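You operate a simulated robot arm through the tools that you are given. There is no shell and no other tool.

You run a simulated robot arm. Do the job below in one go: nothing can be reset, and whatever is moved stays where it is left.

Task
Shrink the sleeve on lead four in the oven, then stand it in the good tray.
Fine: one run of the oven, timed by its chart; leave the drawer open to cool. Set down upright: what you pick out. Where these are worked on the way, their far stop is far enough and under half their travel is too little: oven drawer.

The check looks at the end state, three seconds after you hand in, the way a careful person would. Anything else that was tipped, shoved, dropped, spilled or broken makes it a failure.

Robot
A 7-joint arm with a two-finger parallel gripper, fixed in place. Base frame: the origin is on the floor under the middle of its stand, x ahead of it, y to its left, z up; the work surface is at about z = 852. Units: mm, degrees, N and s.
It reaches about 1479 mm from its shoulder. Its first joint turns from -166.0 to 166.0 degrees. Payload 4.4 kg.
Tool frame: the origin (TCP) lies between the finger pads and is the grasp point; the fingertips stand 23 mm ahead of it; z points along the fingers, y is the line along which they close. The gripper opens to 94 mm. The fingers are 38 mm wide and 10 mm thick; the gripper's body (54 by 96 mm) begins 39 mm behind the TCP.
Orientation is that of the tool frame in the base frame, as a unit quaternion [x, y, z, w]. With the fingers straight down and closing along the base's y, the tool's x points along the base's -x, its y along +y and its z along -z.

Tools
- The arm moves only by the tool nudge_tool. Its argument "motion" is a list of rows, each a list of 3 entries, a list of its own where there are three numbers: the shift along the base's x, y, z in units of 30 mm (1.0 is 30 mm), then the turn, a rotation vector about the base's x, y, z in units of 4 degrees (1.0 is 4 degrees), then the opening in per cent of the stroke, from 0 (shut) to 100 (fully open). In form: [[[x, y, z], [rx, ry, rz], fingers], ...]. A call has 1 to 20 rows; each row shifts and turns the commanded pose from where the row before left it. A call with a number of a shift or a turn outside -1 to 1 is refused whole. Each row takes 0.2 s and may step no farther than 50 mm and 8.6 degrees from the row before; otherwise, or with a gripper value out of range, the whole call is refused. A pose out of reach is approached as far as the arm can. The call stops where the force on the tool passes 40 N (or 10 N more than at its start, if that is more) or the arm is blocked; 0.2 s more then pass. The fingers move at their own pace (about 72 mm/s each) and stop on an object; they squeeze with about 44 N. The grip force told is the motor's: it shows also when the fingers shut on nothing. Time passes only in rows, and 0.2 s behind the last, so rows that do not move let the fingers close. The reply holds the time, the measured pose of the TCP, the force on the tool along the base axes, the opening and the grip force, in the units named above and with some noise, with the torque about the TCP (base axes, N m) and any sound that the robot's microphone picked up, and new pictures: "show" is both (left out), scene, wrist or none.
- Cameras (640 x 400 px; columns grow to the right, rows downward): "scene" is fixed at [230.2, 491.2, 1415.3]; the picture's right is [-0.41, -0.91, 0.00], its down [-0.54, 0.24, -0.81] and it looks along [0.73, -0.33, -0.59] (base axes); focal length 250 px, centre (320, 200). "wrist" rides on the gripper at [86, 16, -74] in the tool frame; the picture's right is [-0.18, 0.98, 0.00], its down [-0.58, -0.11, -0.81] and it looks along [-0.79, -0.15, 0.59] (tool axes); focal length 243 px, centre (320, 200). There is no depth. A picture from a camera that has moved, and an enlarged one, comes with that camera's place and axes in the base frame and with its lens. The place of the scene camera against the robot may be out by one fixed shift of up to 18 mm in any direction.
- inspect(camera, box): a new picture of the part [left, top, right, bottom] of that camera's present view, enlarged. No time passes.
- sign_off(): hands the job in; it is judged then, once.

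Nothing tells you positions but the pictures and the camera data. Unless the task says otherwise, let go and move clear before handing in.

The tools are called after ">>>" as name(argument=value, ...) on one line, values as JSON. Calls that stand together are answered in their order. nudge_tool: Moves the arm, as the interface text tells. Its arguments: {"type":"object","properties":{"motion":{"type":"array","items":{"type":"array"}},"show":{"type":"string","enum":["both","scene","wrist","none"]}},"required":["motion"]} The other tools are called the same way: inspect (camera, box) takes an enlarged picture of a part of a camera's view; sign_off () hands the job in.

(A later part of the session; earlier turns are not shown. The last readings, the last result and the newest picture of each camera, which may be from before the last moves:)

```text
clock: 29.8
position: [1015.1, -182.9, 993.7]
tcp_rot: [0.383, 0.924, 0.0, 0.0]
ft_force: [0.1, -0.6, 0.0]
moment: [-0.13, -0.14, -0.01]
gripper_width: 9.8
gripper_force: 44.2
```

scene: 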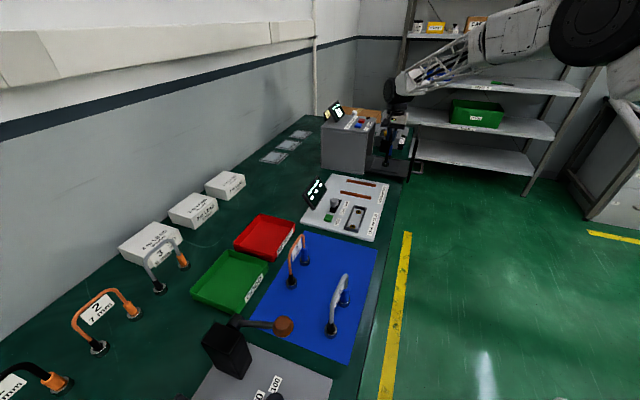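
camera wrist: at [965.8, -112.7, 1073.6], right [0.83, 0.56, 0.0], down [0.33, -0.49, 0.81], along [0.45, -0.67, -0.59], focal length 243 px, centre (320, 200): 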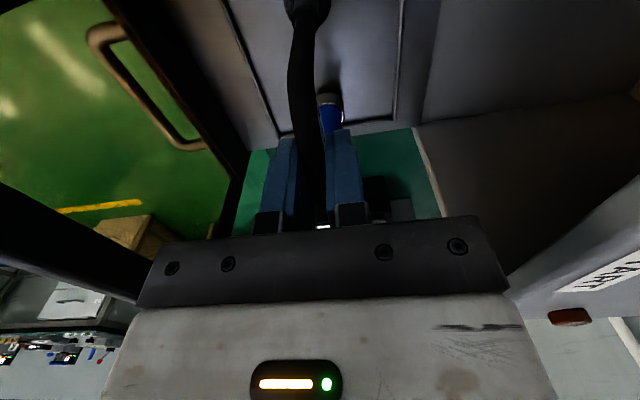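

The load is gone; the lead rests on the tray. I open the fingers partway and check it stands on its own.

>>> nudge_tool(motion=[[[0, 0, 0], [0, 0, 0], 14], [[0, 0, 0], [0, 0, 0], 20], [[0, 0, 0], [0, 0, 0], 30], [[0, 0, 0], [0, 0, 0], 40], [[0, 0, 0], [0, 0, 0], 45], [[0, 0, 0], [0, 0, 0], 45]])

>>> inspect(camera="scene", box=[350, 100, 430, 190])

```text
clock: 31.2
position: [1014.7, -183.7, 995.4]
tcp_rot: [0.384, 0.923, 0.0, 0.0]
ft_force: [0.1, 0.5, -0.7]
moment: [0.02, 0.02, 0.01]
gripper_width: 42.3
gripper_force: 0.1
camera wrist: at [965.3, -112.7, 1068.0], right [0.83, 0.56, 0.0], down [0.33, -0.49, 0.81], along [0.45, -0.67, -0.59], focal length 243 px, centre (320, 200)
```

scene: 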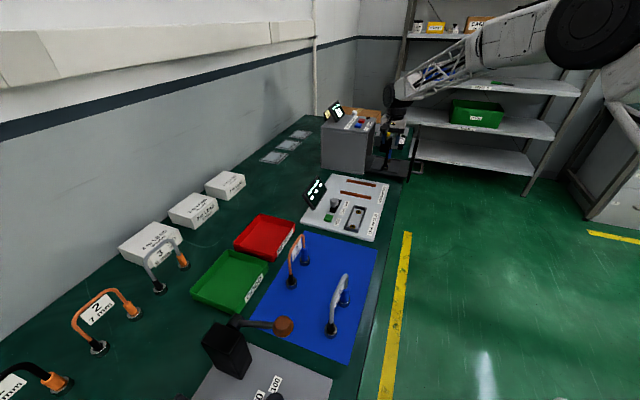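
wrist: 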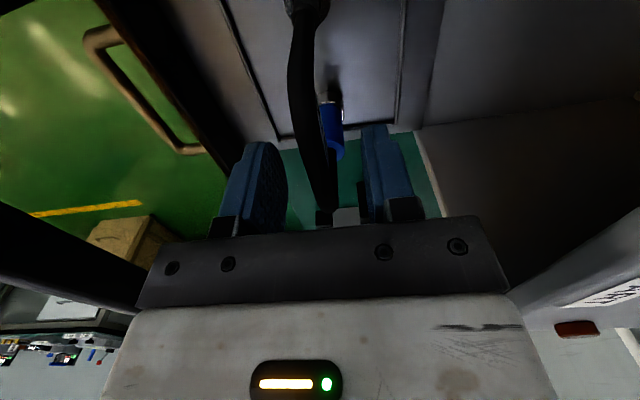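

```text
4.44 times, centred on (390, 145) of scene
camera zoom: at [230.2, 491.2, 1415.3], right [-0.41, -0.91, 0.0], down [-0.54, 0.24, -0.81], along [0.73, -0.33, -0.59], focal length 1113 px, centre (9, 444)
```

zoom: 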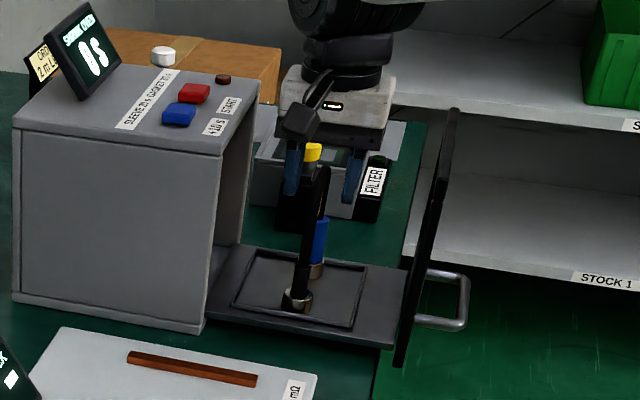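

Lead 4 stands by itself on the tray. I back straight up out of the drawer.

>>> nudge_tool(motion=[[[0, 0, 0.2], [0, 0, 0], 45], [[0, 0, 0.4], [0, 0, 0], 45], [[0, 0, 0.5], [0, 0, 0], 45], [[0, 0, 0.6], [0, 0, 0], 45], [[0, 0, 0.7], [0, 0, 0], 45], [[0, 0, 0.7], [0, 0, 0], 45], [[0, 0, 0.7], [0, 0, 0], 45], [[0, 0, 0.7], [0, 0, 0], 45], [[0, 0, 0.7], [0, 0, 0], 45], [[0, 0, 0.6], [0, 0, 0], 45], [[0, 0, 0.4], [0, 0, 0], 45], [[0, 0, 0], [0, 0, 0], 45]])

>>> inspect(camera="scene", box=[350, 100, 430, 190])

```text
clock: 33.8
position: [1014.3, -184.9, 1180.5]
tcp_rot: [0.383, 0.924, 0.0, 0.0]
ft_force: [0.3, -0.5, 0.2]
moment: [0.02, 0.01, 0.0]
gripper_width: 42.4
gripper_force: 0.0
camera wrist: at [965.4, -112.8, 1253.9], right [0.83, 0.56, 0.0], down [0.33, -0.49, 0.81], along [0.45, -0.67, -0.59], focal length 243 px, centre (320, 200)
```

scene: 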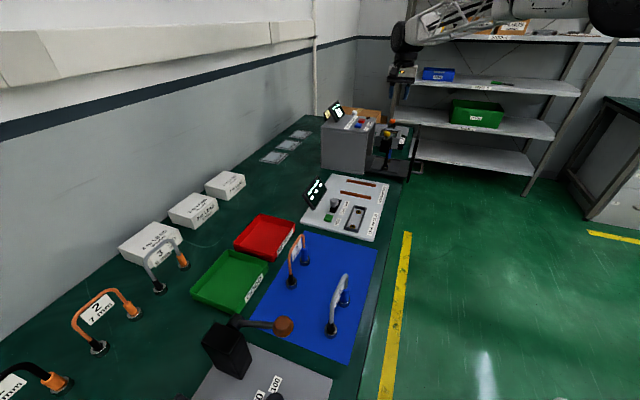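
wrist: 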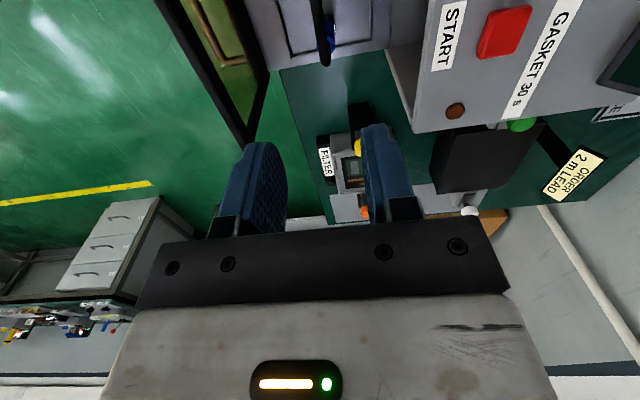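

```text
4.44 times, centred on (390, 145) of scene
camera zoom: at [230.2, 491.2, 1415.3], right [-0.41, -0.91, 0.0], down [-0.54, 0.24, -0.81], along [0.73, -0.33, -0.59], focal length 1113 px, centre (9, 444)
```

zoom: 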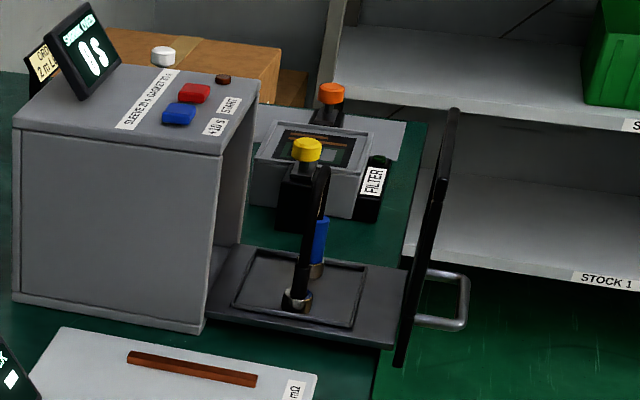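

Lead 4 stands upright in the recess. Now I move out over the aisle side and tilt the tool 45° toward the oven to reach the drawer handle, centred near (908, −293, 884).

>>> nudge_tool(motion=[[[-0.35, -0.35, 0], [0.497, -0.497, 0], 45], [[-0.35, -0.35, 0], [0.497, -0.497, 0], 45], [[-0.35, -0.35, 0], [0.497, -0.497, 0], 45], [[-0.35, -0.35, 0], [0.497, -0.497, 0], 45], [[-0.35, -0.35, 0], [0.497, -0.497, 0], 45], [[-0.35, -0.35, 0], [0.497, -0.497, 0], 45], [[-0.35, -0.35, 0], [0.497, -0.497, 0], 45], [[-0.35, -0.35, 0], [0.497, -0.497, 0], 45], [[-0.35, -0.35, 0], [0.497, -0.497, 0], 45], [[-0.35, -0.35, 0], [0.497, -0.497, 0], 45], [[-0.35, -0.35, 0], [0.497, -0.497, 0], 45], [[-0.35, -0.35, 0], [0.497, -0.497, 0], 45], [[-0.35, -0.35, 0], [0.497, -0.497, 0], 45], [[-0.35, -0.35, 0], [0.497, -0.497, 0], 45], [[-0.35, -0.35, 0], [0.497, -0.497, 0], 45], [[-0.35, -0.35, 0], [0.497, -0.497, 0], 45], [[0, 0, 0], [0, 0, 0], 45]])

```text
clock: 37.4
position: [847.8, -353.0, 1180.9]
tcp_rot: [0.355, 0.853, 0.354, 0.146]
ft_force: [0.0, 1.0, -0.2]
moment: [0.0, -0.02, 0.05]
gripper_width: 42.4
gripper_force: 0.1
camera wrist: at [756.7, -321.7, 1244.0], right [0.62, 0.36, 0.7], down [-0.05, -0.87, 0.49], along [0.78, -0.34, -0.52], focal length 243 px, centre (320, 200)
```

scene: 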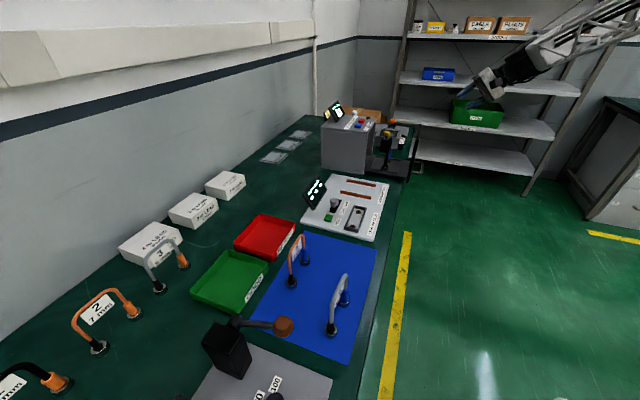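
wrist: 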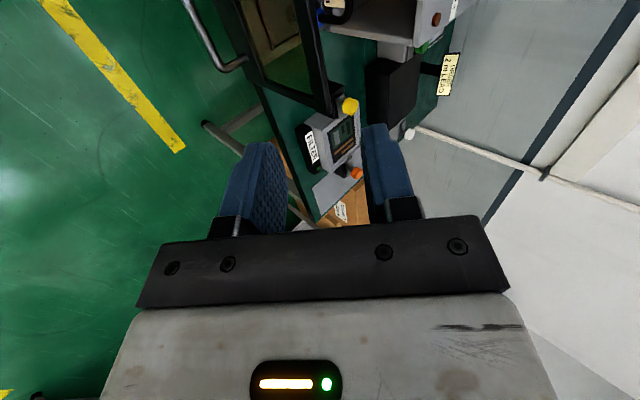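

The tool is tilted and the handle loop is now directly visible at the upper left. I zoom on it to pin its position.

>>> inspect(camera="wrist", box=[160, 0, 340, 130])

```text
3.08 times, centred on (250, 65) of wrist
camera zoom: at [756.7, -321.7, 1244.0], right [0.62, 0.36, 0.7], down [-0.05, -0.87, 0.49], along [0.78, -0.34, -0.52], focal length 746 px, centre (535, 615)
```

zoom: 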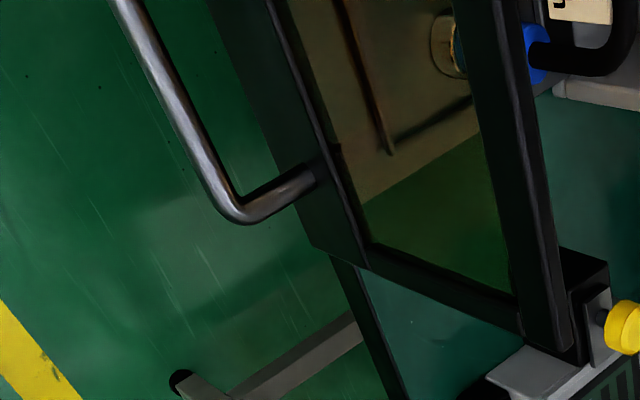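

Handle bar confirmed at about w = 436 (46 mm off the panel), z ≈ 884, centred on my present line. I descend in the aisle to the start of the 45° approach.

>>> nudge_tool(motion=[[[0, 0, -0.5], [0, 0, 0], 45], [[0, 0, -0.7], [0, 0, 0], 45], [[0, 0, -0.7], [0, 0, 0], 45], [[0, 0, -0.7], [0, 0, 0], 45], [[0, 0, -0.7], [0, 0, 0], 45], [[0, 0, -0.7], [0, 0, 0], 45], [[0, 0, -0.7], [0, 0, 0], 45], [[0, 0, -0.7], [0, 0, 0], 45], [[0, 0, -0.7], [0, 0, 0], 45], [[0, 0, -0.6], [0, 0, 0], 45], [[0, 0, -0.33], [0, 0, 0], 45], [[0, 0, 0], [0, 0, 0], 45]])

```text
clock: 40.0
position: [847.6, -351.8, 970.0]
tcp_rot: [0.354, 0.853, 0.353, 0.147]
ft_force: [-1.3, 0.6, 0.3]
moment: [-0.02, 0.0, -0.03]
gripper_width: 42.3
gripper_force: 0.1
camera wrist: at [757.0, -321.7, 1032.8], right [0.62, 0.36, 0.7], down [-0.05, -0.87, 0.49], along [0.78, -0.34, -0.52], focal length 243 px, centre (320, 200)
```

scene: 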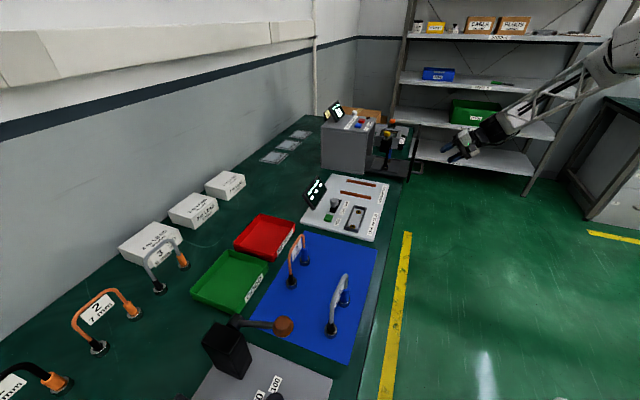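
wrist: 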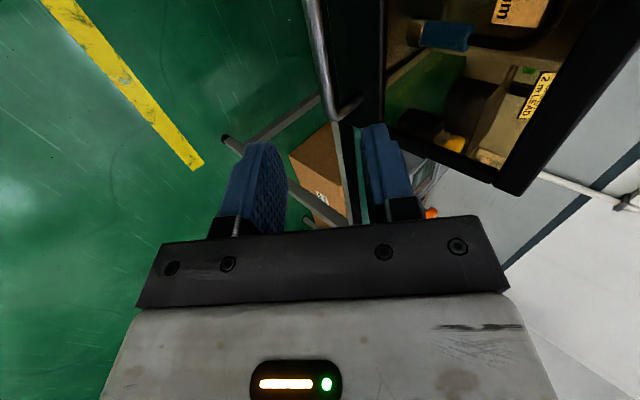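

>>> inspect(camera="wrist", box=[220, 0, 420, 140])

```text
2.86 times, centred on (320, 70) of wrist
camera zoom: at [757.0, -321.7, 1032.8], right [0.62, 0.36, 0.7], down [-0.05, -0.87, 0.49], along [0.78, -0.34, -0.52], focal length 693 px, centre (320, 571)
```

zoom: 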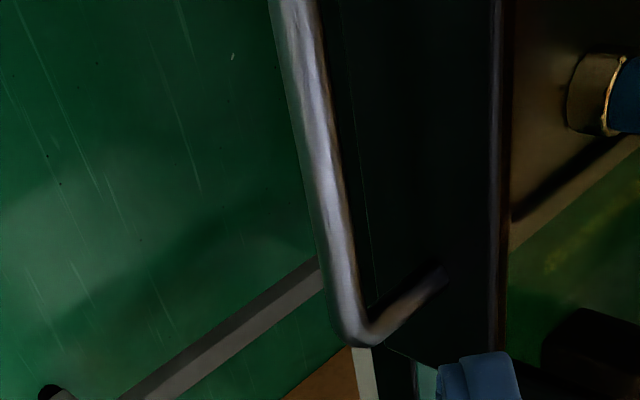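

The handle bar is at w ≈ 437, z ≈ 883, right on the tool's line. I slide in along the fingers, half-open, with the drawer panel 13 mm clear.

>>> nudge_tool(motion=[[[0.2275, 0.2275, -0.324], [0, 0, 0], 45], [[0.2275, 0.2275, -0.324], [0, 0, 0], 45], [[0.2275, 0.2275, -0.324], [0, 0, 0], 45], [[0.2275, 0.2275, -0.324], [0, 0, 0], 45], [[0.2275, 0.2275, -0.324], [0, 0, 0], 45], [[0.2275, 0.2275, -0.324], [0, 0, 0], 45], [[0.2275, 0.2275, -0.324], [0, 0, 0], 45], [[0.2275, 0.2275, -0.324], [0, 0, 0], 45], [[0, 0, 0], [0, 0, 0], 45]])

>>> inspect(camera="scene", box=[350, 100, 450, 200])

>>> inspect(camera="wrist", box=[180, 60, 460, 240])

```text
clock: 42.0
position: [901.6, -296.4, 891.7]
tcp_rot: [0.355, 0.853, 0.354, 0.147]
ft_force: [-0.5, -1.1, 0.5]
moment: [0.02, 0.03, 0.02]
gripper_width: 42.4
gripper_force: 0.1
camera wrist: at [811.2, -266.4, 955.4], right [0.62, 0.36, 0.7], down [-0.05, -0.87, 0.49], along [0.78, -0.34, -0.52], focal length 243 px, centre (320, 200)
```

scene: 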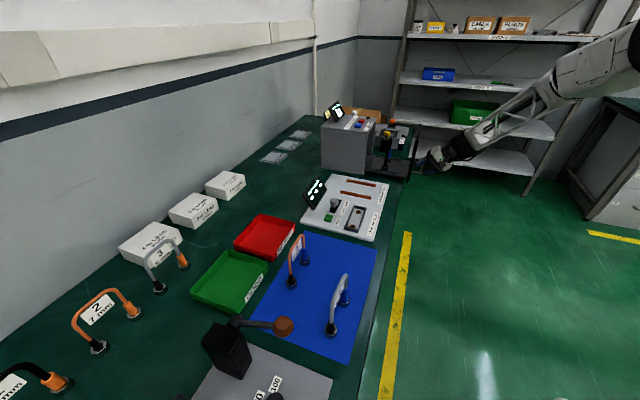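
wrist: 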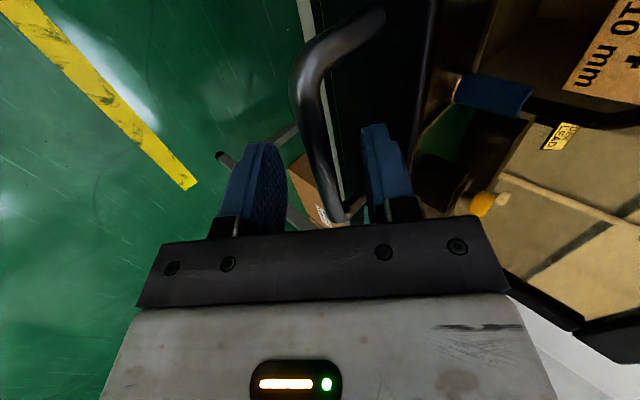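

```text
4.00 times, centred on (400, 150) of scene
camera zoom: at [230.2, 491.2, 1415.3], right [-0.41, -0.91, 0.0], down [-0.54, 0.24, -0.81], along [0.73, -0.33, -0.59], focal length 1002 px, centre (0, 400)
```

zoom: 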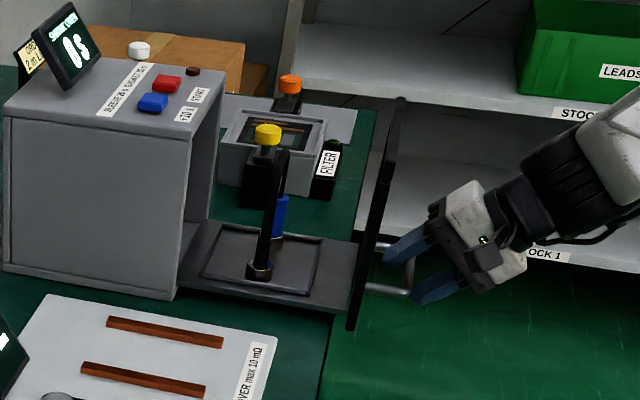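

```text
2.22 times, centred on (320, 150) of wrist
camera zoom: at [811.2, -266.4, 955.4], right [0.62, 0.36, 0.7], down [-0.05, -0.87, 0.49], along [0.78, -0.34, -0.52], focal length 539 px, centre (320, 311)
```

zoom: 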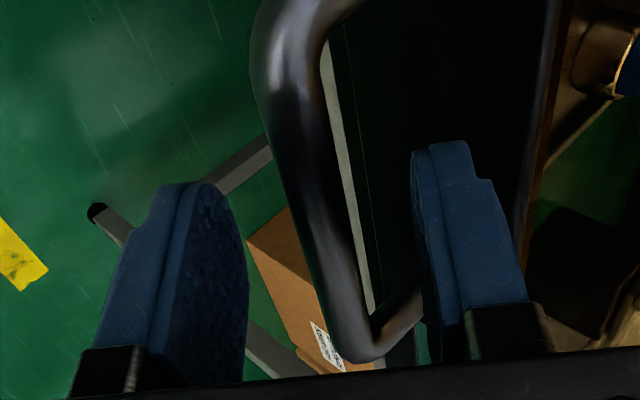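

The bar is between the fingers, about 3 mm low; I centre on it and close.

>>> nudge_tool(motion=[[[-0.057, -0.057, -0.08], [0, 0, 0], 45], [[0, 0, 0], [0, 0, 0], 25], [[0, 0, 0], [0, 0, 0], 10], [[0, 0, 0], [0, 0, 0], 0], [[0, 0, 0], [0, 0, 0], 0], [[0, 0, 0], [0, 0, 0], 0]], show="none")

```text
clock: 43.4
position: [900.0, -298.9, 891.0]
tcp_rot: [0.355, 0.853, 0.354, 0.147]
ft_force: [3.4, -2.0, 18.9]
moment: [0.0, -0.13, 0.12]
gripper_width: 11.6
gripper_force: 45.3
```

Gripped the bar (11.6 mm). There is 19 N of upward preload, so I ease up slightly first.

>>> nudge_tool(motion=[[[0, 0, 0.04], [0, 0, 0], 0], [[0, 0, 0], [0, 0, 0], 0]], show="none")

```text
clock: 44.0
position: [898.8, -299.8, 891.2]
tcp_rot: [0.354, 0.853, 0.354, 0.147]
ft_force: [13.4, -11.1, 8.3]
moment: [-0.61, -0.71, -0.37]
gripper_width: 11.6
gripper_force: 44.9
```

>>> nudge_tool(motion=[[[0, 0, 0], [0, 0, 0], 0], [[0, 0, 0], [0, 0, 0], 0], [[0, 0, 0], [0, 0, 0], 0]], show="wrist")

```text
clock: 44.8
position: [900.1, -299.1, 890.7]
tcp_rot: [0.354, 0.854, 0.353, 0.147]
ft_force: [16.0, -20.0, 4.4]
moment: [-0.36, -0.43, 0.03]
gripper_width: 12.0
gripper_force: 45.0
camera wrist: at [809.4, -268.8, 954.0], right [0.62, 0.36, 0.7], down [-0.05, -0.87, 0.49], along [0.78, -0.34, -0.52], focal length 243 px, centre (320, 200)
```

wrist: 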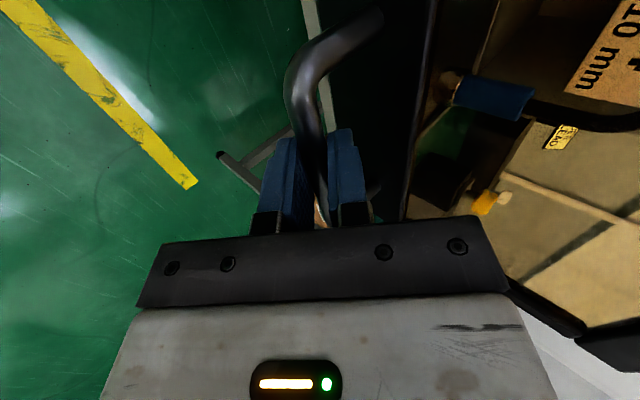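

There is a sideways preload along the bar; I shift the command by about 1 mm to relax it before pushing.

>>> nudge_tool(motion=[[[0.024, -0.024, 0], [0, 0, 0], 0], [[0, 0, 0], [0, 0, 0], 0]], show="none")

```text
clock: 45.4
position: [900.2, -300.2, 891.1]
tcp_rot: [0.354, 0.854, 0.353, 0.145]
ft_force: [-1.7, 0.9, 9.5]
moment: [-0.3, -0.41, -0.06]
gripper_width: 11.6
gripper_force: 44.9
```

Preload is gone. I start pushing the drawer in, gently ramping up.

>>> nudge_tool(motion=[[[0.03, 0.03, 0], [0, 0, 0], 0], [[0.05, 0.05, 0], [0, 0, 0], 0], [[0.07, 0.07, 0], [0, 0, 0], 0], [[0.09, 0.09, 0], [0, 0, 0], 0], [[0.09, 0.09, 0], [0, 0, 0], 0], [[0.09, 0.09, 0], [0, 0, 0], 0]], show="scene")

```text
clock: 46.8
position: [912.2, -286.4, 890.0]
tcp_rot: [0.355, 0.853, 0.353, 0.146]
ft_force: [-16.1, 12.7, 15.3]
moment: [0.42, 0.26, 0.91]
gripper_width: 11.8
gripper_force: 44.9
```

scene: 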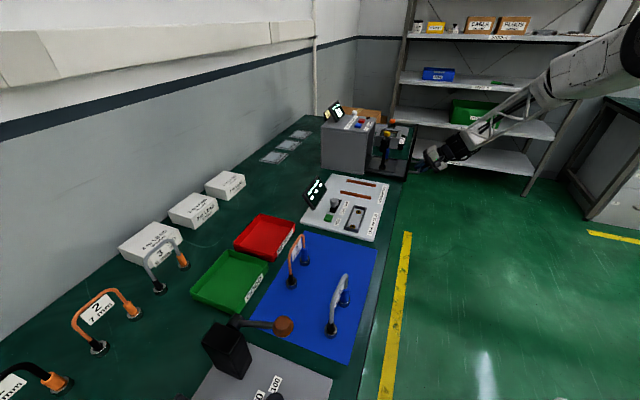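

The drawer is moving easily (w 424→442), with a sideways force building that I trim out as I go.

>>> nudge_tool(motion=[[[-0.019, 0.019, 0.02], [0, 0, 0], 0], [[0.07, 0.07, 0], [0, 0, 0], 0], [[0.09, 0.09, 0], [0, 0, 0], 0], [[0.09, 0.09, 0], [0, 0, 0], 0], [[0.09, 0.09, 0], [0, 0, 0], 0]], show="none")

```text
clock: 48.0
position: [921.7, -277.5, 892.1]
tcp_rot: [0.355, 0.853, 0.354, 0.146]
ft_force: [11.3, -15.1, -12.7]
moment: [-0.69, -0.53, -0.1]
gripper_width: 12.0
gripper_force: 44.6
```

>>> nudge_tool(motion=[[[0.009, -0.009, -0.009], [0, 0, 0], 0], [[0.1, 0.1, 0], [0, 0, 0], 0], [[0.11, 0.11, 0], [0, 0, 0], 0], [[0.12, 0.12, 0], [0, 0, 0], 0], [[0.12, 0.12, 0], [0, 0, 0], 0], [[0.12, 0.12, 0], [0, 0, 0], 0]], show="none")

```text
clock: 49.4
position: [939.9, -258.9, 890.9]
tcp_rot: [0.354, 0.853, 0.353, 0.146]
ft_force: [-5.1, 2.8, -8.6]
moment: [0.15, 0.23, 0.83]
gripper_width: 11.6
gripper_force: 45.2
```

Forces are small now; the drawer is about a third in. I continue at an even pace.

>>> nudge_tool(motion=[[[0.12, 0.12, 0], [0, 0, 0], 0], [[0.12, 0.12, 0], [0, 0, 0], 0], [[0.12, 0.12, 0], [0, 0, 0], 0], [[0.12, 0.12, 0], [0, 0, 0], 0], [[0.12, 0.12, 0], [0, 0, 0], 0], [[0.12, 0.12, 0], [0, 0, 0], 0]], show="scene")

>>> inspect(camera="scene", box=[350, 100, 450, 200])

```text
clock: 50.8
position: [961.9, -236.8, 891.5]
tcp_rot: [0.353, 0.854, 0.353, 0.147]
ft_force: [-20.6, 18.2, -7.2]
moment: [0.2, 0.22, 0.84]
gripper_width: 11.4
gripper_force: 45.4
```

scene: 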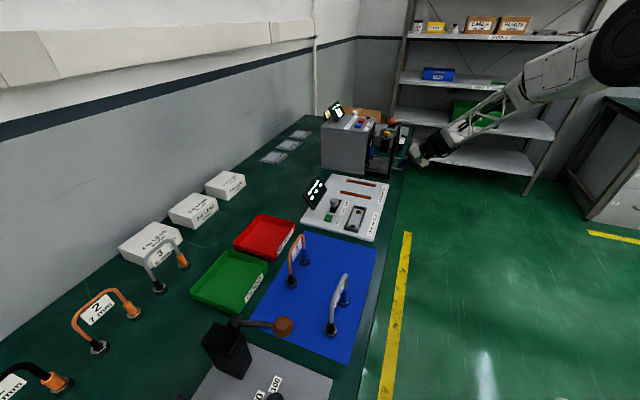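

```text
4.00 times, centred on (400, 150) of scene
camera zoom: at [230.2, 491.2, 1415.3], right [-0.41, -0.91, 0.0], down [-0.54, 0.24, -0.81], along [0.73, -0.33, -0.59], focal length 1002 px, centre (0, 400)
```

zoom: 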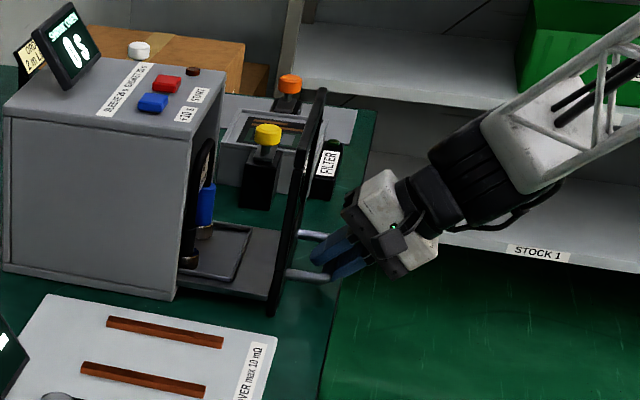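

The lead is entering the oven cleanly and upright. I trim and keep pushing.

>>> nudge_tool(motion=[[[-0.012, 0.012, -0.003], [0, 0, 0], 0], [[0.12, 0.12, 0], [0, 0, 0], 0], [[0.12, 0.12, 0], [0, 0, 0], 0], [[0.12, 0.12, 0], [0, 0, 0], 0], [[0.12, 0.12, 0], [0, 0, 0], 0], [[0.12, 0.12, 0], [0, 0, 0], 0], [[0.12, 0.12, 0], [0, 0, 0], 0]], show="none")

```text
clock: 52.4
position: [983.4, -216.7, 891.3]
tcp_rot: [0.355, 0.853, 0.353, 0.146]
ft_force: [-7.6, 4.0, -16.9]
moment: [-0.42, -0.27, 0.11]
gripper_width: 11.4
gripper_force: 44.8
```

>>> nudge_tool(motion=[[[-0.004, 0.004, -0.011], [0, 0, 0], 0], [[0.12, 0.12, 0], [0, 0, 0], 0], [[0.12, 0.12, 0], [0, 0, 0], 0], [[0.12, 0.12, 0], [0, 0, 0], 0], [[0.12, 0.12, 0], [0, 0, 0], 0], [[0.12, 0.12, 0], [0, 0, 0], 0], [[0.12, 0.12, 0], [0, 0, 0], 0]], show="scene")

>>> inspect(camera="scene", box=[340, 100, 440, 200])

```text
clock: 54.0
position: [1005.6, -195.4, 890.3]
tcp_rot: [0.355, 0.853, 0.353, 0.148]
ft_force: [0.7, -3.1, -5.4]
moment: [0.17, 0.21, 0.75]
gripper_width: 11.7
gripper_force: 45.2
```

scene: 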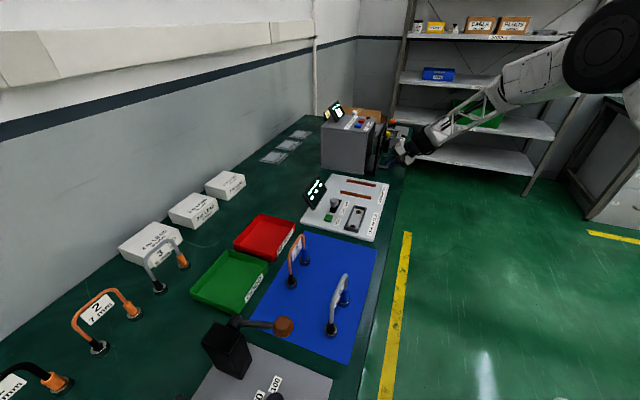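

```text
4.00 times, centred on (390, 150) of scene
camera zoom: at [230.2, 491.2, 1415.3], right [-0.41, -0.91, 0.0], down [-0.54, 0.24, -0.81], along [0.73, -0.33, -0.59], focal length 1002 px, centre (40, 400)
```

zoom: 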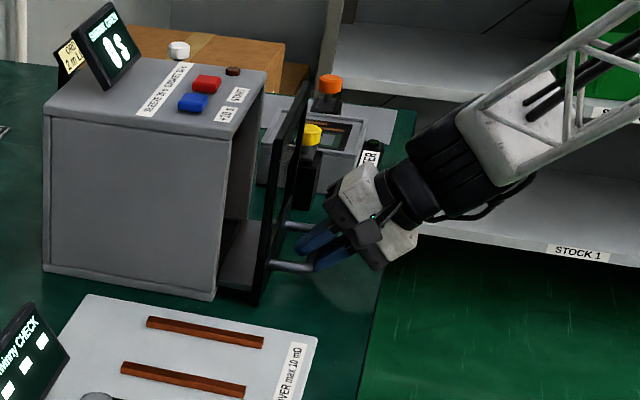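

Nearly shut, roughly 30 mm left. I slow down for the last stretch.

>>> nudge_tool(motion=[[[0.1, 0.1, 0], [0, 0, 0], 0], [[0.1, 0.1, 0], [0, 0, 0], 0], [[0.1, 0.1, 0], [0, 0, 0], 0], [[0.1, 0.1, 0], [0, 0, 0], 0], [[0.08, 0.08, 0], [0, 0, 0], 0]], show="none")

```text
clock: 55.2
position: [1018.6, -181.6, 891.3]
tcp_rot: [0.353, 0.854, 0.353, 0.147]
ft_force: [3.3, -6.0, -4.7]
moment: [-0.02, 0.01, 0.43]
gripper_width: 11.7
gripper_force: 44.6
```

>>> nudge_tool(motion=[[[0.05, 0.05, 0], [0, 0, 0], 0], [[0.05, 0.05, 0], [0, 0, 0], 0], [[0.05, 0.05, 0], [0, 0, 0], 0], [[0.05, 0.05, 0], [0, 0, 0], 0]], show="scene")

>>> inspect(camera="scene", box=[340, 100, 440, 200])

```text
clock: 56.2
position: [1024.9, -174.7, 891.5]
tcp_rot: [0.355, 0.854, 0.352, 0.146]
ft_force: [7.0, -8.8, 2.0]
moment: [-0.33, -0.36, -0.06]
gripper_width: 11.7
gripper_force: 45.5
```

scene: 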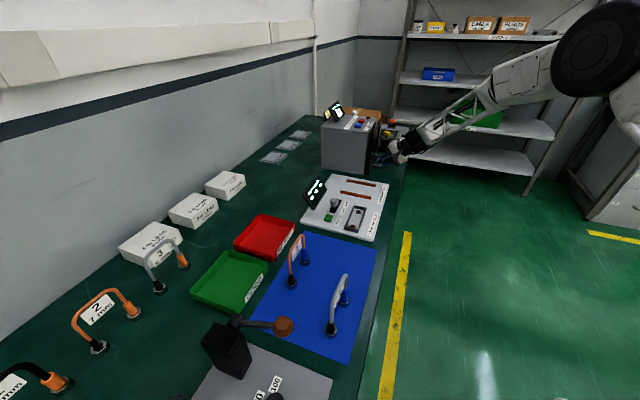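

```text
4.00 times, centred on (390, 150) of scene
camera zoom: at [230.2, 491.2, 1415.3], right [-0.41, -0.91, 0.0], down [-0.54, 0.24, -0.81], along [0.73, -0.33, -0.59], focal length 1002 px, centre (40, 400)
```

zoom: 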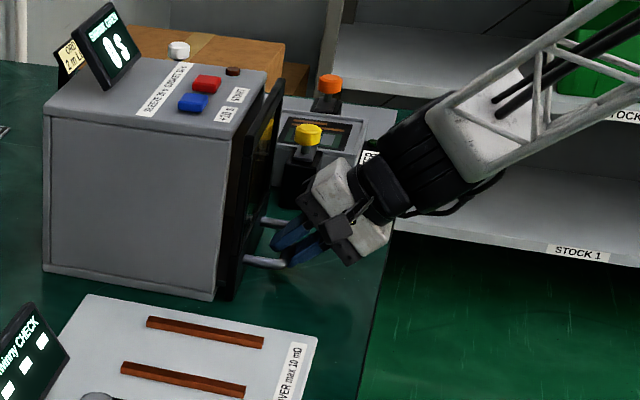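

A small gap seems to remain; I go on in small steps until it seats.

>>> nudge_tool(motion=[[[0.04, 0.04, 0], [0, 0, 0], 0], [[0.04, 0.04, 0], [0, 0, 0], 0], [[0, 0, 0], [0, 0, 0], 0]], show="none")

```text
clock: 57.0
position: [1027.9, -171.3, 890.5]
tcp_rot: [0.354, 0.853, 0.354, 0.146]
ft_force: [10.5, -10.8, 2.5]
moment: [-0.35, -0.35, -0.04]
gripper_width: 11.3
gripper_force: 45.1
```

>>> nudge_tool(motion=[[[0.04, 0.04, 0], [0, 0, 0], 0], [[0.04, 0.04, 0], [0, 0, 0], 0], [[0, 0, 0], [0, 0, 0], 0]], show="scene")

>>> inspect(camera="scene", box=[360, 110, 420, 180])

```text
clock: 57.8
position: [1029.8, -168.8, 891.1]
tcp_rot: [0.354, 0.853, 0.354, 0.146]
ft_force: [10.1, -8.5, 3.1]
moment: [-0.25, -0.27, 0.07]
gripper_width: 11.6
gripper_force: 45.1
```

scene: 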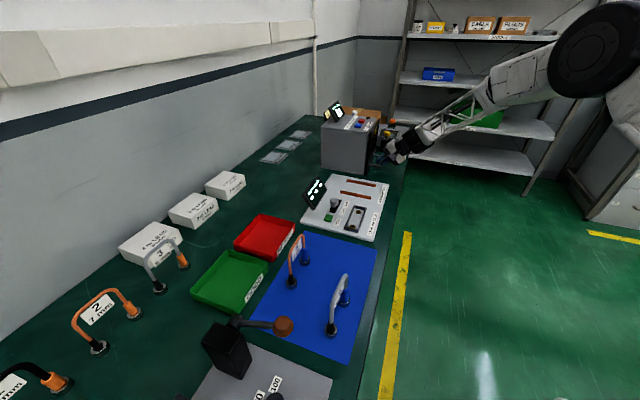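

```text
5.71 times, centred on (390, 145) of scene
camera zoom: at [230.2, 491.2, 1415.3], right [-0.41, -0.91, 0.0], down [-0.54, 0.24, -0.81], along [0.73, -0.33, -0.59], focal length 1431 px, centre (-80, 514)
```

zoom: 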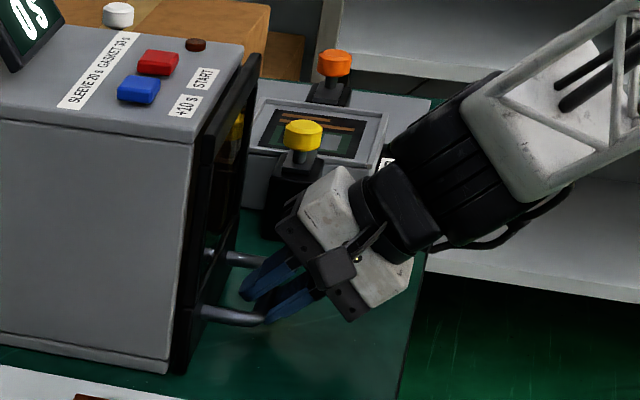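

Still no resistance at w ≈ 609; continuing in small steps.

>>> nudge_tool(motion=[[[0.04, 0.04, 0], [0, 0, 0], 0], [[0.04, 0.04, 0], [0, 0, 0], 0], [[0, 0, 0], [0, 0, 0], 0]], show="none")

```text
clock: 58.6
position: [1032.0, -167.4, 890.8]
tcp_rot: [0.354, 0.853, 0.354, 0.146]
ft_force: [-0.8, -16.9, 5.0]
moment: [-0.06, -0.04, 0.51]
gripper_width: 11.9
gripper_force: 44.8
```

A resisting force of about 12 N appears: the drawer has met its stop. One more half-millimetre to confirm it is seated.

>>> nudge_tool(motion=[[[0.012, 0.008, 0], [0, 0, 0], 0], [[0, 0, 0], [0, 0, 0], 0]], show="scene")

>>> inspect(camera="scene", box=[360, 110, 420, 180])

```text
clock: 59.2
position: [1032.6, -168.2, 891.7]
tcp_rot: [0.355, 0.853, 0.354, 0.146]
ft_force: [-24.4, -23.4, 9.0]
moment: [-0.51, -0.29, 0.1]
gripper_width: 11.5
gripper_force: 44.9
```

scene: 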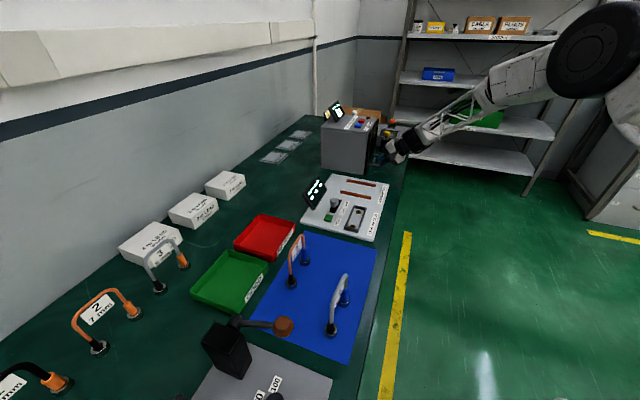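

```text
5.71 times, centred on (390, 145) of scene
camera zoom: at [230.2, 491.2, 1415.3], right [-0.41, -0.91, 0.0], down [-0.54, 0.24, -0.81], along [0.73, -0.33, -0.59], focal length 1431 px, centre (-80, 514)
```

zoom: 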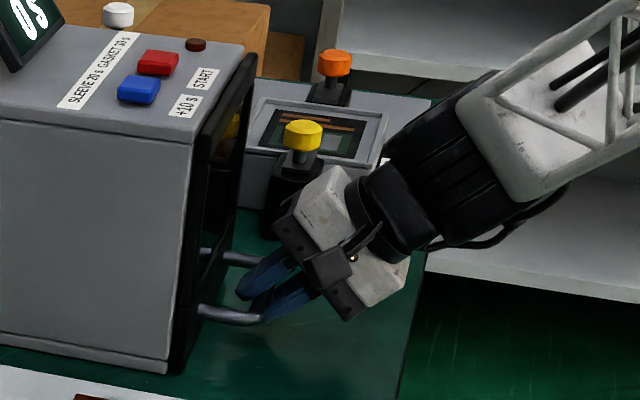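

The drawer is fully shut (34 N at the stop). I relax the push, open the fingers a little and back off along the tool's axis.

>>> nudge_tool(motion=[[[-0.014, -0.014, -0.004], [0, 0, 0], 0], [[0, 0, 0], [0, 0, 0], 0], [[0, 0, 0], [0, 0, 0], 18], [[0, 0, 0], [0, 0, 0], 26], [[0, 0, 0], [0, 0, 0], 28], [[0, 0, 0], [0, 0, 0], 28]], show="wrist")

```text
clock: 60.6
position: [1031.9, -166.3, 890.4]
tcp_rot: [0.354, 0.853, 0.354, 0.147]
ft_force: [0.4, 0.4, -0.5]
moment: [0.02, -0.02, -0.03]
gripper_width: 26.2
gripper_force: 0.0
camera wrist: at [941.5, -136.5, 954.0], right [0.62, 0.36, 0.7], down [-0.05, -0.87, 0.49], along [0.78, -0.34, -0.52], focal length 243 px, centre (320, 200)
```

wrist: 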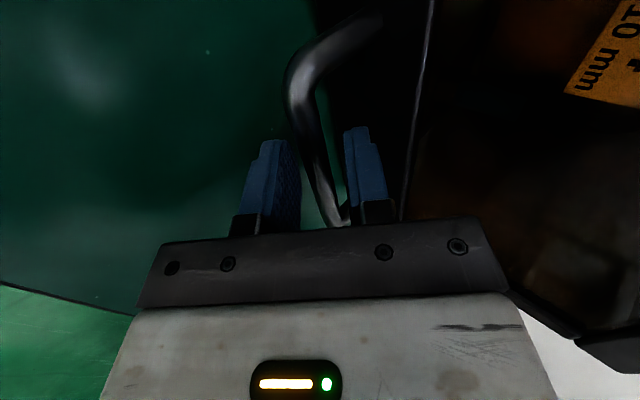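

The handle is released and the drawer stays shut. I back off along the approach line and rise.

>>> nudge_tool(motion=[[[-0.15, -0.15, 0.212], [0, 0, 0], 28], [[-0.25, -0.25, 0.354], [0, 0, 0], 28], [[-0.25, -0.25, 0.354], [0, 0, 0], 28], [[-0.25, -0.25, 0.354], [0, 0, 0], 28], [[-0.25, -0.25, 0.354], [0, 0, 0], 28], [[-0.25, -0.25, 0.354], [0, 0, 0], 28], [[-0.25, -0.25, 0.354], [0, 0, 0], 28], [[-0.25, -0.25, 0.354], [0, 0, 0], 28], [[-0.25, -0.25, 0.354], [0, 0, 0], 28], [[0, 0, 0.7], [0, 0, 0], 0], [[0, 0, 0.7], [0, 0, 0], 0], [[0, 0, 0.7], [0, 0, 0], 0], [[0, 0, 0.7], [0, 0, 0], 0], [[0, 0, 0.7], [0, 0, 0], 0], [[0, 0, 0.7], [0, 0, 0], 0], [[0, 0, 0.7], [0, 0, 0], 0], [[0, 0, 0.7], [0, 0, 0], 0], [[0, 0, 0.5], [0, 0, 0], 0], [[0, 0, 0], [0, 0, 0], 0]])

>>> inspect(camera="scene", box=[310, 90, 430, 190])

```text
clock: 64.6
position: [967.8, -232.7, 1166.1]
tcp_rot: [0.354, 0.853, 0.354, 0.146]
ft_force: [0.2, 0.3, -0.3]
moment: [0.0, 0.0, -0.01]
gripper_width: 0.0
gripper_force: 42.4
camera wrist: at [877.5, -201.4, 1228.7], right [0.62, 0.36, 0.7], down [-0.05, -0.87, 0.49], along [0.78, -0.34, -0.52], focal length 243 px, centre (320, 200)
```

scene: 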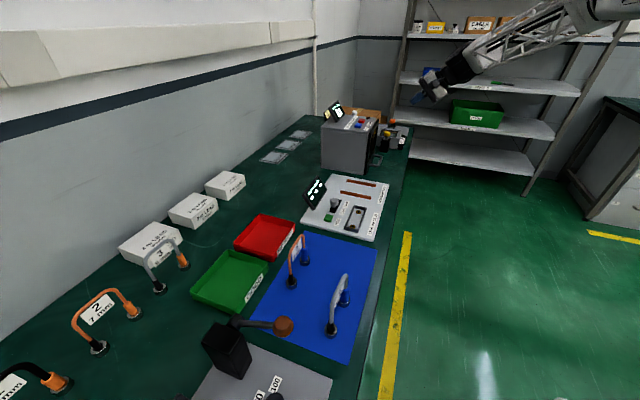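
wrist: 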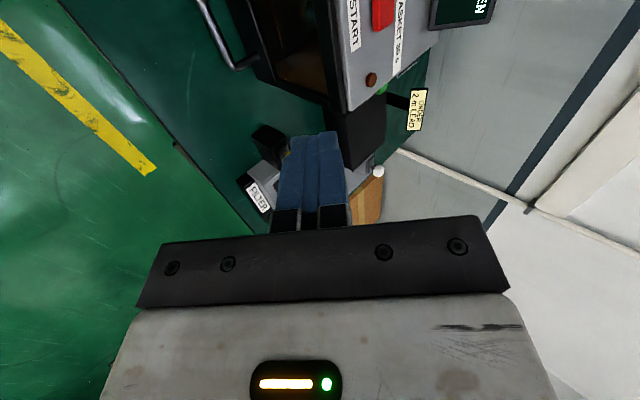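

```text
4.00 times, centred on (370, 140) of scene
camera zoom: at [230.2, 491.2, 1415.3], right [-0.41, -0.91, 0.0], down [-0.54, 0.24, -0.81], along [0.73, -0.33, -0.59], focal length 1002 px, centre (120, 440)
```

zoom: 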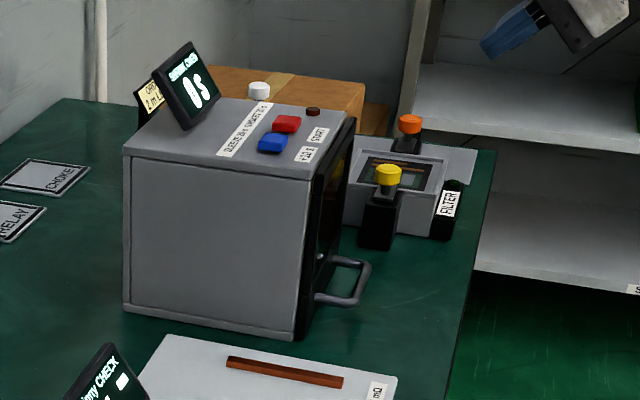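

The drawer is flush with the oven. I right the tool to vertical and go over the blue +10 s button at about (1085, −55), fingers shut.

>>> nudge_tool(motion=[[[0.2435, 0.37, 0.03], [-0.497, 0.497, 0], 0], [[0.2435, 0.37, 0.03], [-0.497, 0.497, 0], 0], [[0.2435, 0.37, 0.03], [-0.497, 0.497, 0], 0], [[0.2435, 0.37, 0.03], [-0.497, 0.497, 0], 0], [[0.2435, 0.37, 0.03], [-0.497, 0.497, 0], 0], [[0.2435, 0.37, 0.03], [-0.497, 0.497, 0], 0], [[0.2435, 0.37, 0.03], [-0.497, 0.497, 0], 0], [[0.2435, 0.37, 0.03], [-0.497, 0.497, 0], 0], [[0.2435, 0.37, 0.03], [-0.497, 0.497, 0], 0], [[0.2435, 0.37, 0.03], [-0.497, 0.497, 0], 0], [[0.2435, 0.37, 0.03], [-0.497, 0.497, 0], 0], [[0.2435, 0.37, 0.03], [-0.497, 0.497, 0], 0], [[0.2435, 0.37, 0.03], [-0.497, 0.497, 0], 0], [[0.2435, 0.37, 0.03], [-0.497, 0.497, 0], 0], [[0.2435, 0.37, 0.03], [-0.497, 0.497, 0], 0], [[0.2435, 0.37, 0.03], [-0.497, 0.497, 0], 0], [[0, 0, 0], [0, 0, 0], 0]])

>>> inspect(camera="wrist", box=[220, 0, 460, 160])

```text
clock: 68.2
position: [1084.3, -54.2, 1181.1]
tcp_rot: [0.383, 0.924, 0.001, -0.001]
ft_force: [-0.2, -0.5, 0.2]
moment: [0.02, -0.01, 0.01]
gripper_width: 0.0
gripper_force: 41.6
camera wrist: at [1034.6, 17.8, 1253.4], right [0.83, 0.56, 0.0], down [0.33, -0.49, 0.81], along [0.45, -0.67, -0.59], focal length 243 px, centre (320, 200)
```

scene: 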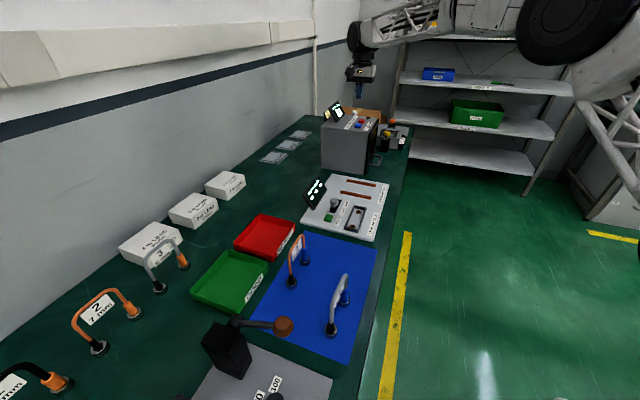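
wrist: 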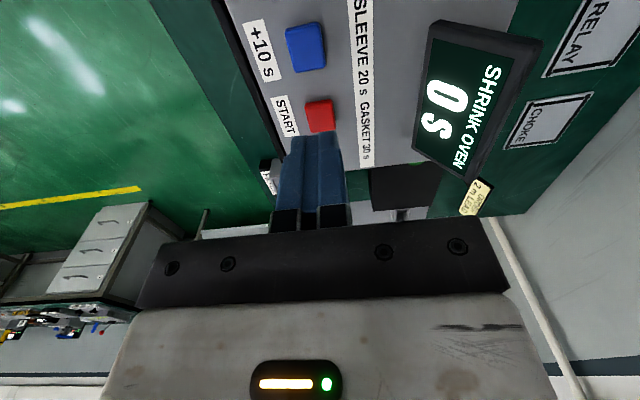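

```text
2.50 times, centred on (340, 80) of wrist
camera zoom: at [1034.6, 17.8, 1253.4], right [0.83, 0.56, 0.0], down [0.33, -0.49, 0.81], along [0.45, -0.67, -0.59], focal length 606 px, centre (270, 500)
```

zoom: 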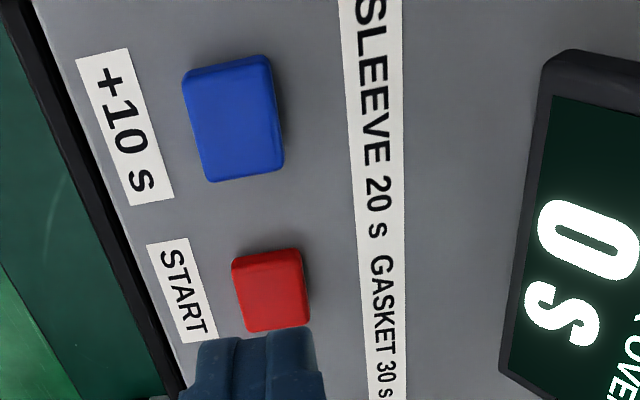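

I see the display (0 s), and by parallax the blue button is at s ≈ 794, w ≈ 719, top z ≈ 1055; red about 59 mm beyond. I centre over the blue one and come down close.

>>> nudge_tool(motion=[[[-0.24, 0.02, -0.3], [0, 0, 0], 0], [[-0.24, 0.02, -0.5], [0, 0, 0], 0], [[0, 0, -0.6], [0, 0, 0], 0], [[0, 0, -0.6], [0, 0, 0], 0], [[0, 0, -0.5], [0, 0, 0], 0], [[0, 0, -0.3], [0, 0, 0], 0], [[0, 0, 0], [0, 0, 0], 0]], show="wrist")

>>> inspect(camera="scene", box=[310, 60, 410, 160])

```text
clock: 69.8
position: [1068.8, -53.1, 1096.0]
tcp_rot: [0.383, 0.924, 0.0, 0.0]
ft_force: [-0.7, 0.1, 0.3]
moment: [0.0, -0.02, 0.0]
gripper_width: 0.0
gripper_force: 42.7
camera wrist: at [1020.3, 18.6, 1168.2], right [0.83, 0.56, 0.0], down [0.33, -0.49, 0.81], along [0.45, -0.67, -0.59], focal length 243 px, centre (320, 200)
```

wrist: 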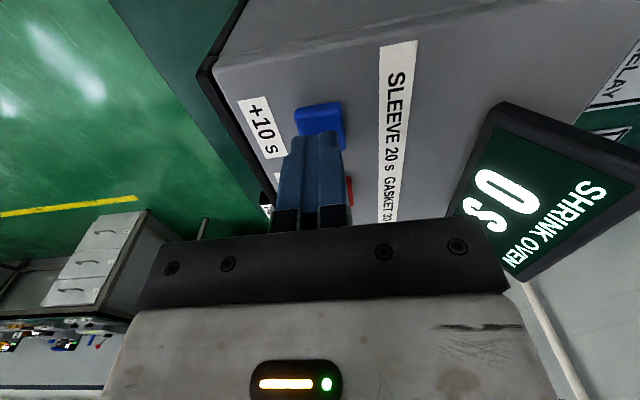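

```text
4.00 times, centred on (360, 110) of scene
camera zoom: at [230.2, 491.2, 1415.3], right [-0.41, -0.91, 0.0], down [-0.54, 0.24, -0.81], along [0.73, -0.33, -0.59], focal length 1002 px, centre (160, 560)
```

zoom: 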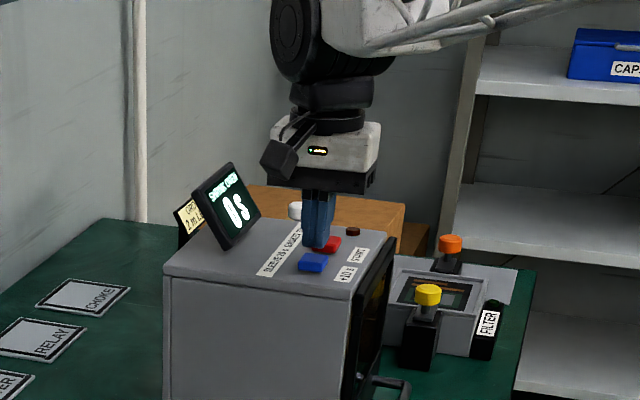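

The closed fingertips are right above the blue button. I press down slowly and watch force and display.

>>> nudge_tool(motion=[[[0, 0, -0.13], [0, 0, 0], 0], [[0, 0, -0.13], [0, 0, 0], 0], [[0, 0, -0.1], [0, 0, 0], 0], [[0, 0, -0.07], [0, 0, 0], 0], [[0, 0, 0], [0, 0, 0], 0]], show="none")

```text
clock: 71.0
position: [1069.7, -53.6, 1084.0]
tcp_rot: [0.383, 0.924, 0.0, -0.001]
ft_force: [-0.4, 0.8, 0.6]
moment: [0.0, 0.03, -0.02]
gripper_width: 0.0
gripper_force: 42.2
```

>>> nudge_tool(motion=[[[0, 0, -0.06], [0, 0, 0], 0], [[0, 0, -0.06], [0, 0, 0], 0], [[0, 0, 0], [0, 0, 0], 0]], show="none")

>>> inspect(camera="wrist", box=[230, 70, 410, 210])

```text
clock: 71.8
position: [1070.1, -52.6, 1079.7]
tcp_rot: [0.383, 0.924, 0.0, 0.0]
ft_force: [0.2, -1.4, 2.1]
moment: [0.0, 0.02, 0.0]
gripper_width: 0.0
gripper_force: 42.4
heard: click
```

```text
2.86 times, centred on (320, 140) of wrist
camera zoom: at [1020.2, 18.5, 1152.2], right [0.83, 0.56, 0.0], down [0.33, -0.49, 0.81], along [0.45, -0.67, -0.59], focal length 693 px, centre (320, 371)
```

zoom: 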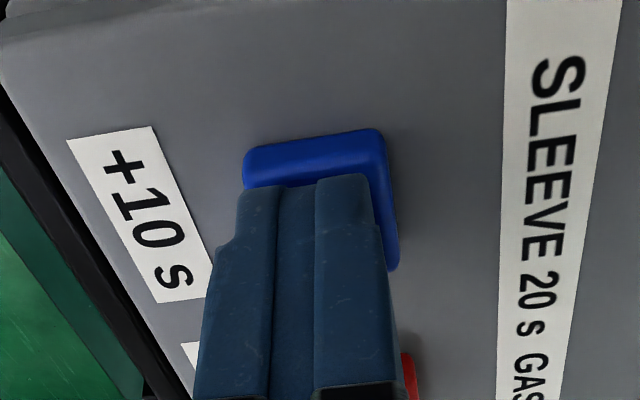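

A click was heard. I check the display.

>>> inspect(camera="scene", box=[310, 80, 390, 140])

>>> inspect(camera="wrist", box=[430, 80, 640, 300])

```text
6.67 times, centred on (350, 110) of scene
camera zoom: at [230.2, 491.2, 1415.3], right [-0.41, -0.91, 0.0], down [-0.54, 0.24, -0.81], along [0.73, -0.33, -0.59], focal length 1670 px, centre (120, 800)
```

zoom: 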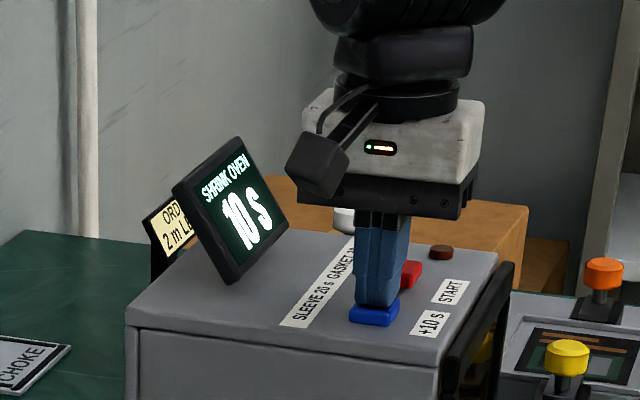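

```text
1.82 times, centred on (535, 190) of wrist
camera zoom: at [1020.2, 18.5, 1152.2], right [0.83, 0.56, 0.0], down [0.33, -0.49, 0.81], along [0.45, -0.67, -0.59], focal length 441 px, centre (-71, 218)
```

zoom: 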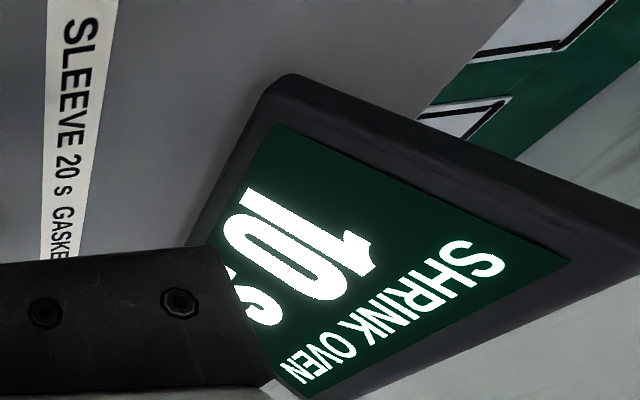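

The display shows 10 s. I lift clear and press once more for 20 s.

>>> nudge_tool(motion=[[[0, 0, 0.15], [0, 0, 0], 0], [[0, 0, 0.2], [0, 0, 0], 0], [[0, 0, 0], [0, 0, 0], 0], [[0, 0, 0], [0, 0, 0], 0]], show="none")

>>> inspect(camera="scene", box=[310, 80, 390, 140])

```text
clock: 72.8
position: [1068.5, -53.7, 1088.3]
tcp_rot: [0.384, 0.923, 0.0, 0.0]
ft_force: [0.6, 0.0, 0.5]
moment: [-0.05, -0.01, 0.01]
gripper_width: 0.0
gripper_force: 42.5
```

```text
6.67 times, centred on (350, 110) of scene
camera zoom: at [230.2, 491.2, 1415.3], right [-0.41, -0.91, 0.0], down [-0.54, 0.24, -0.81], along [0.73, -0.33, -0.59], focal length 1670 px, centre (120, 800)
```

zoom: 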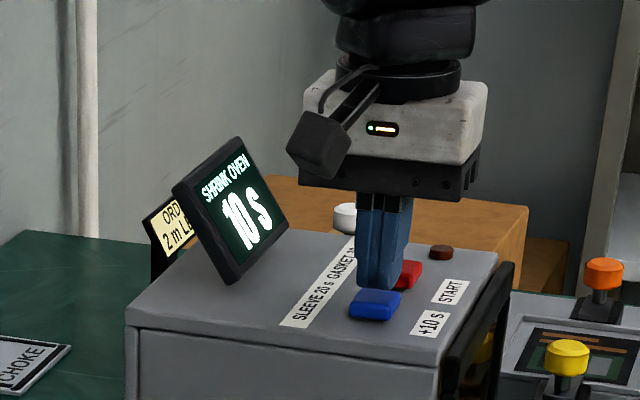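

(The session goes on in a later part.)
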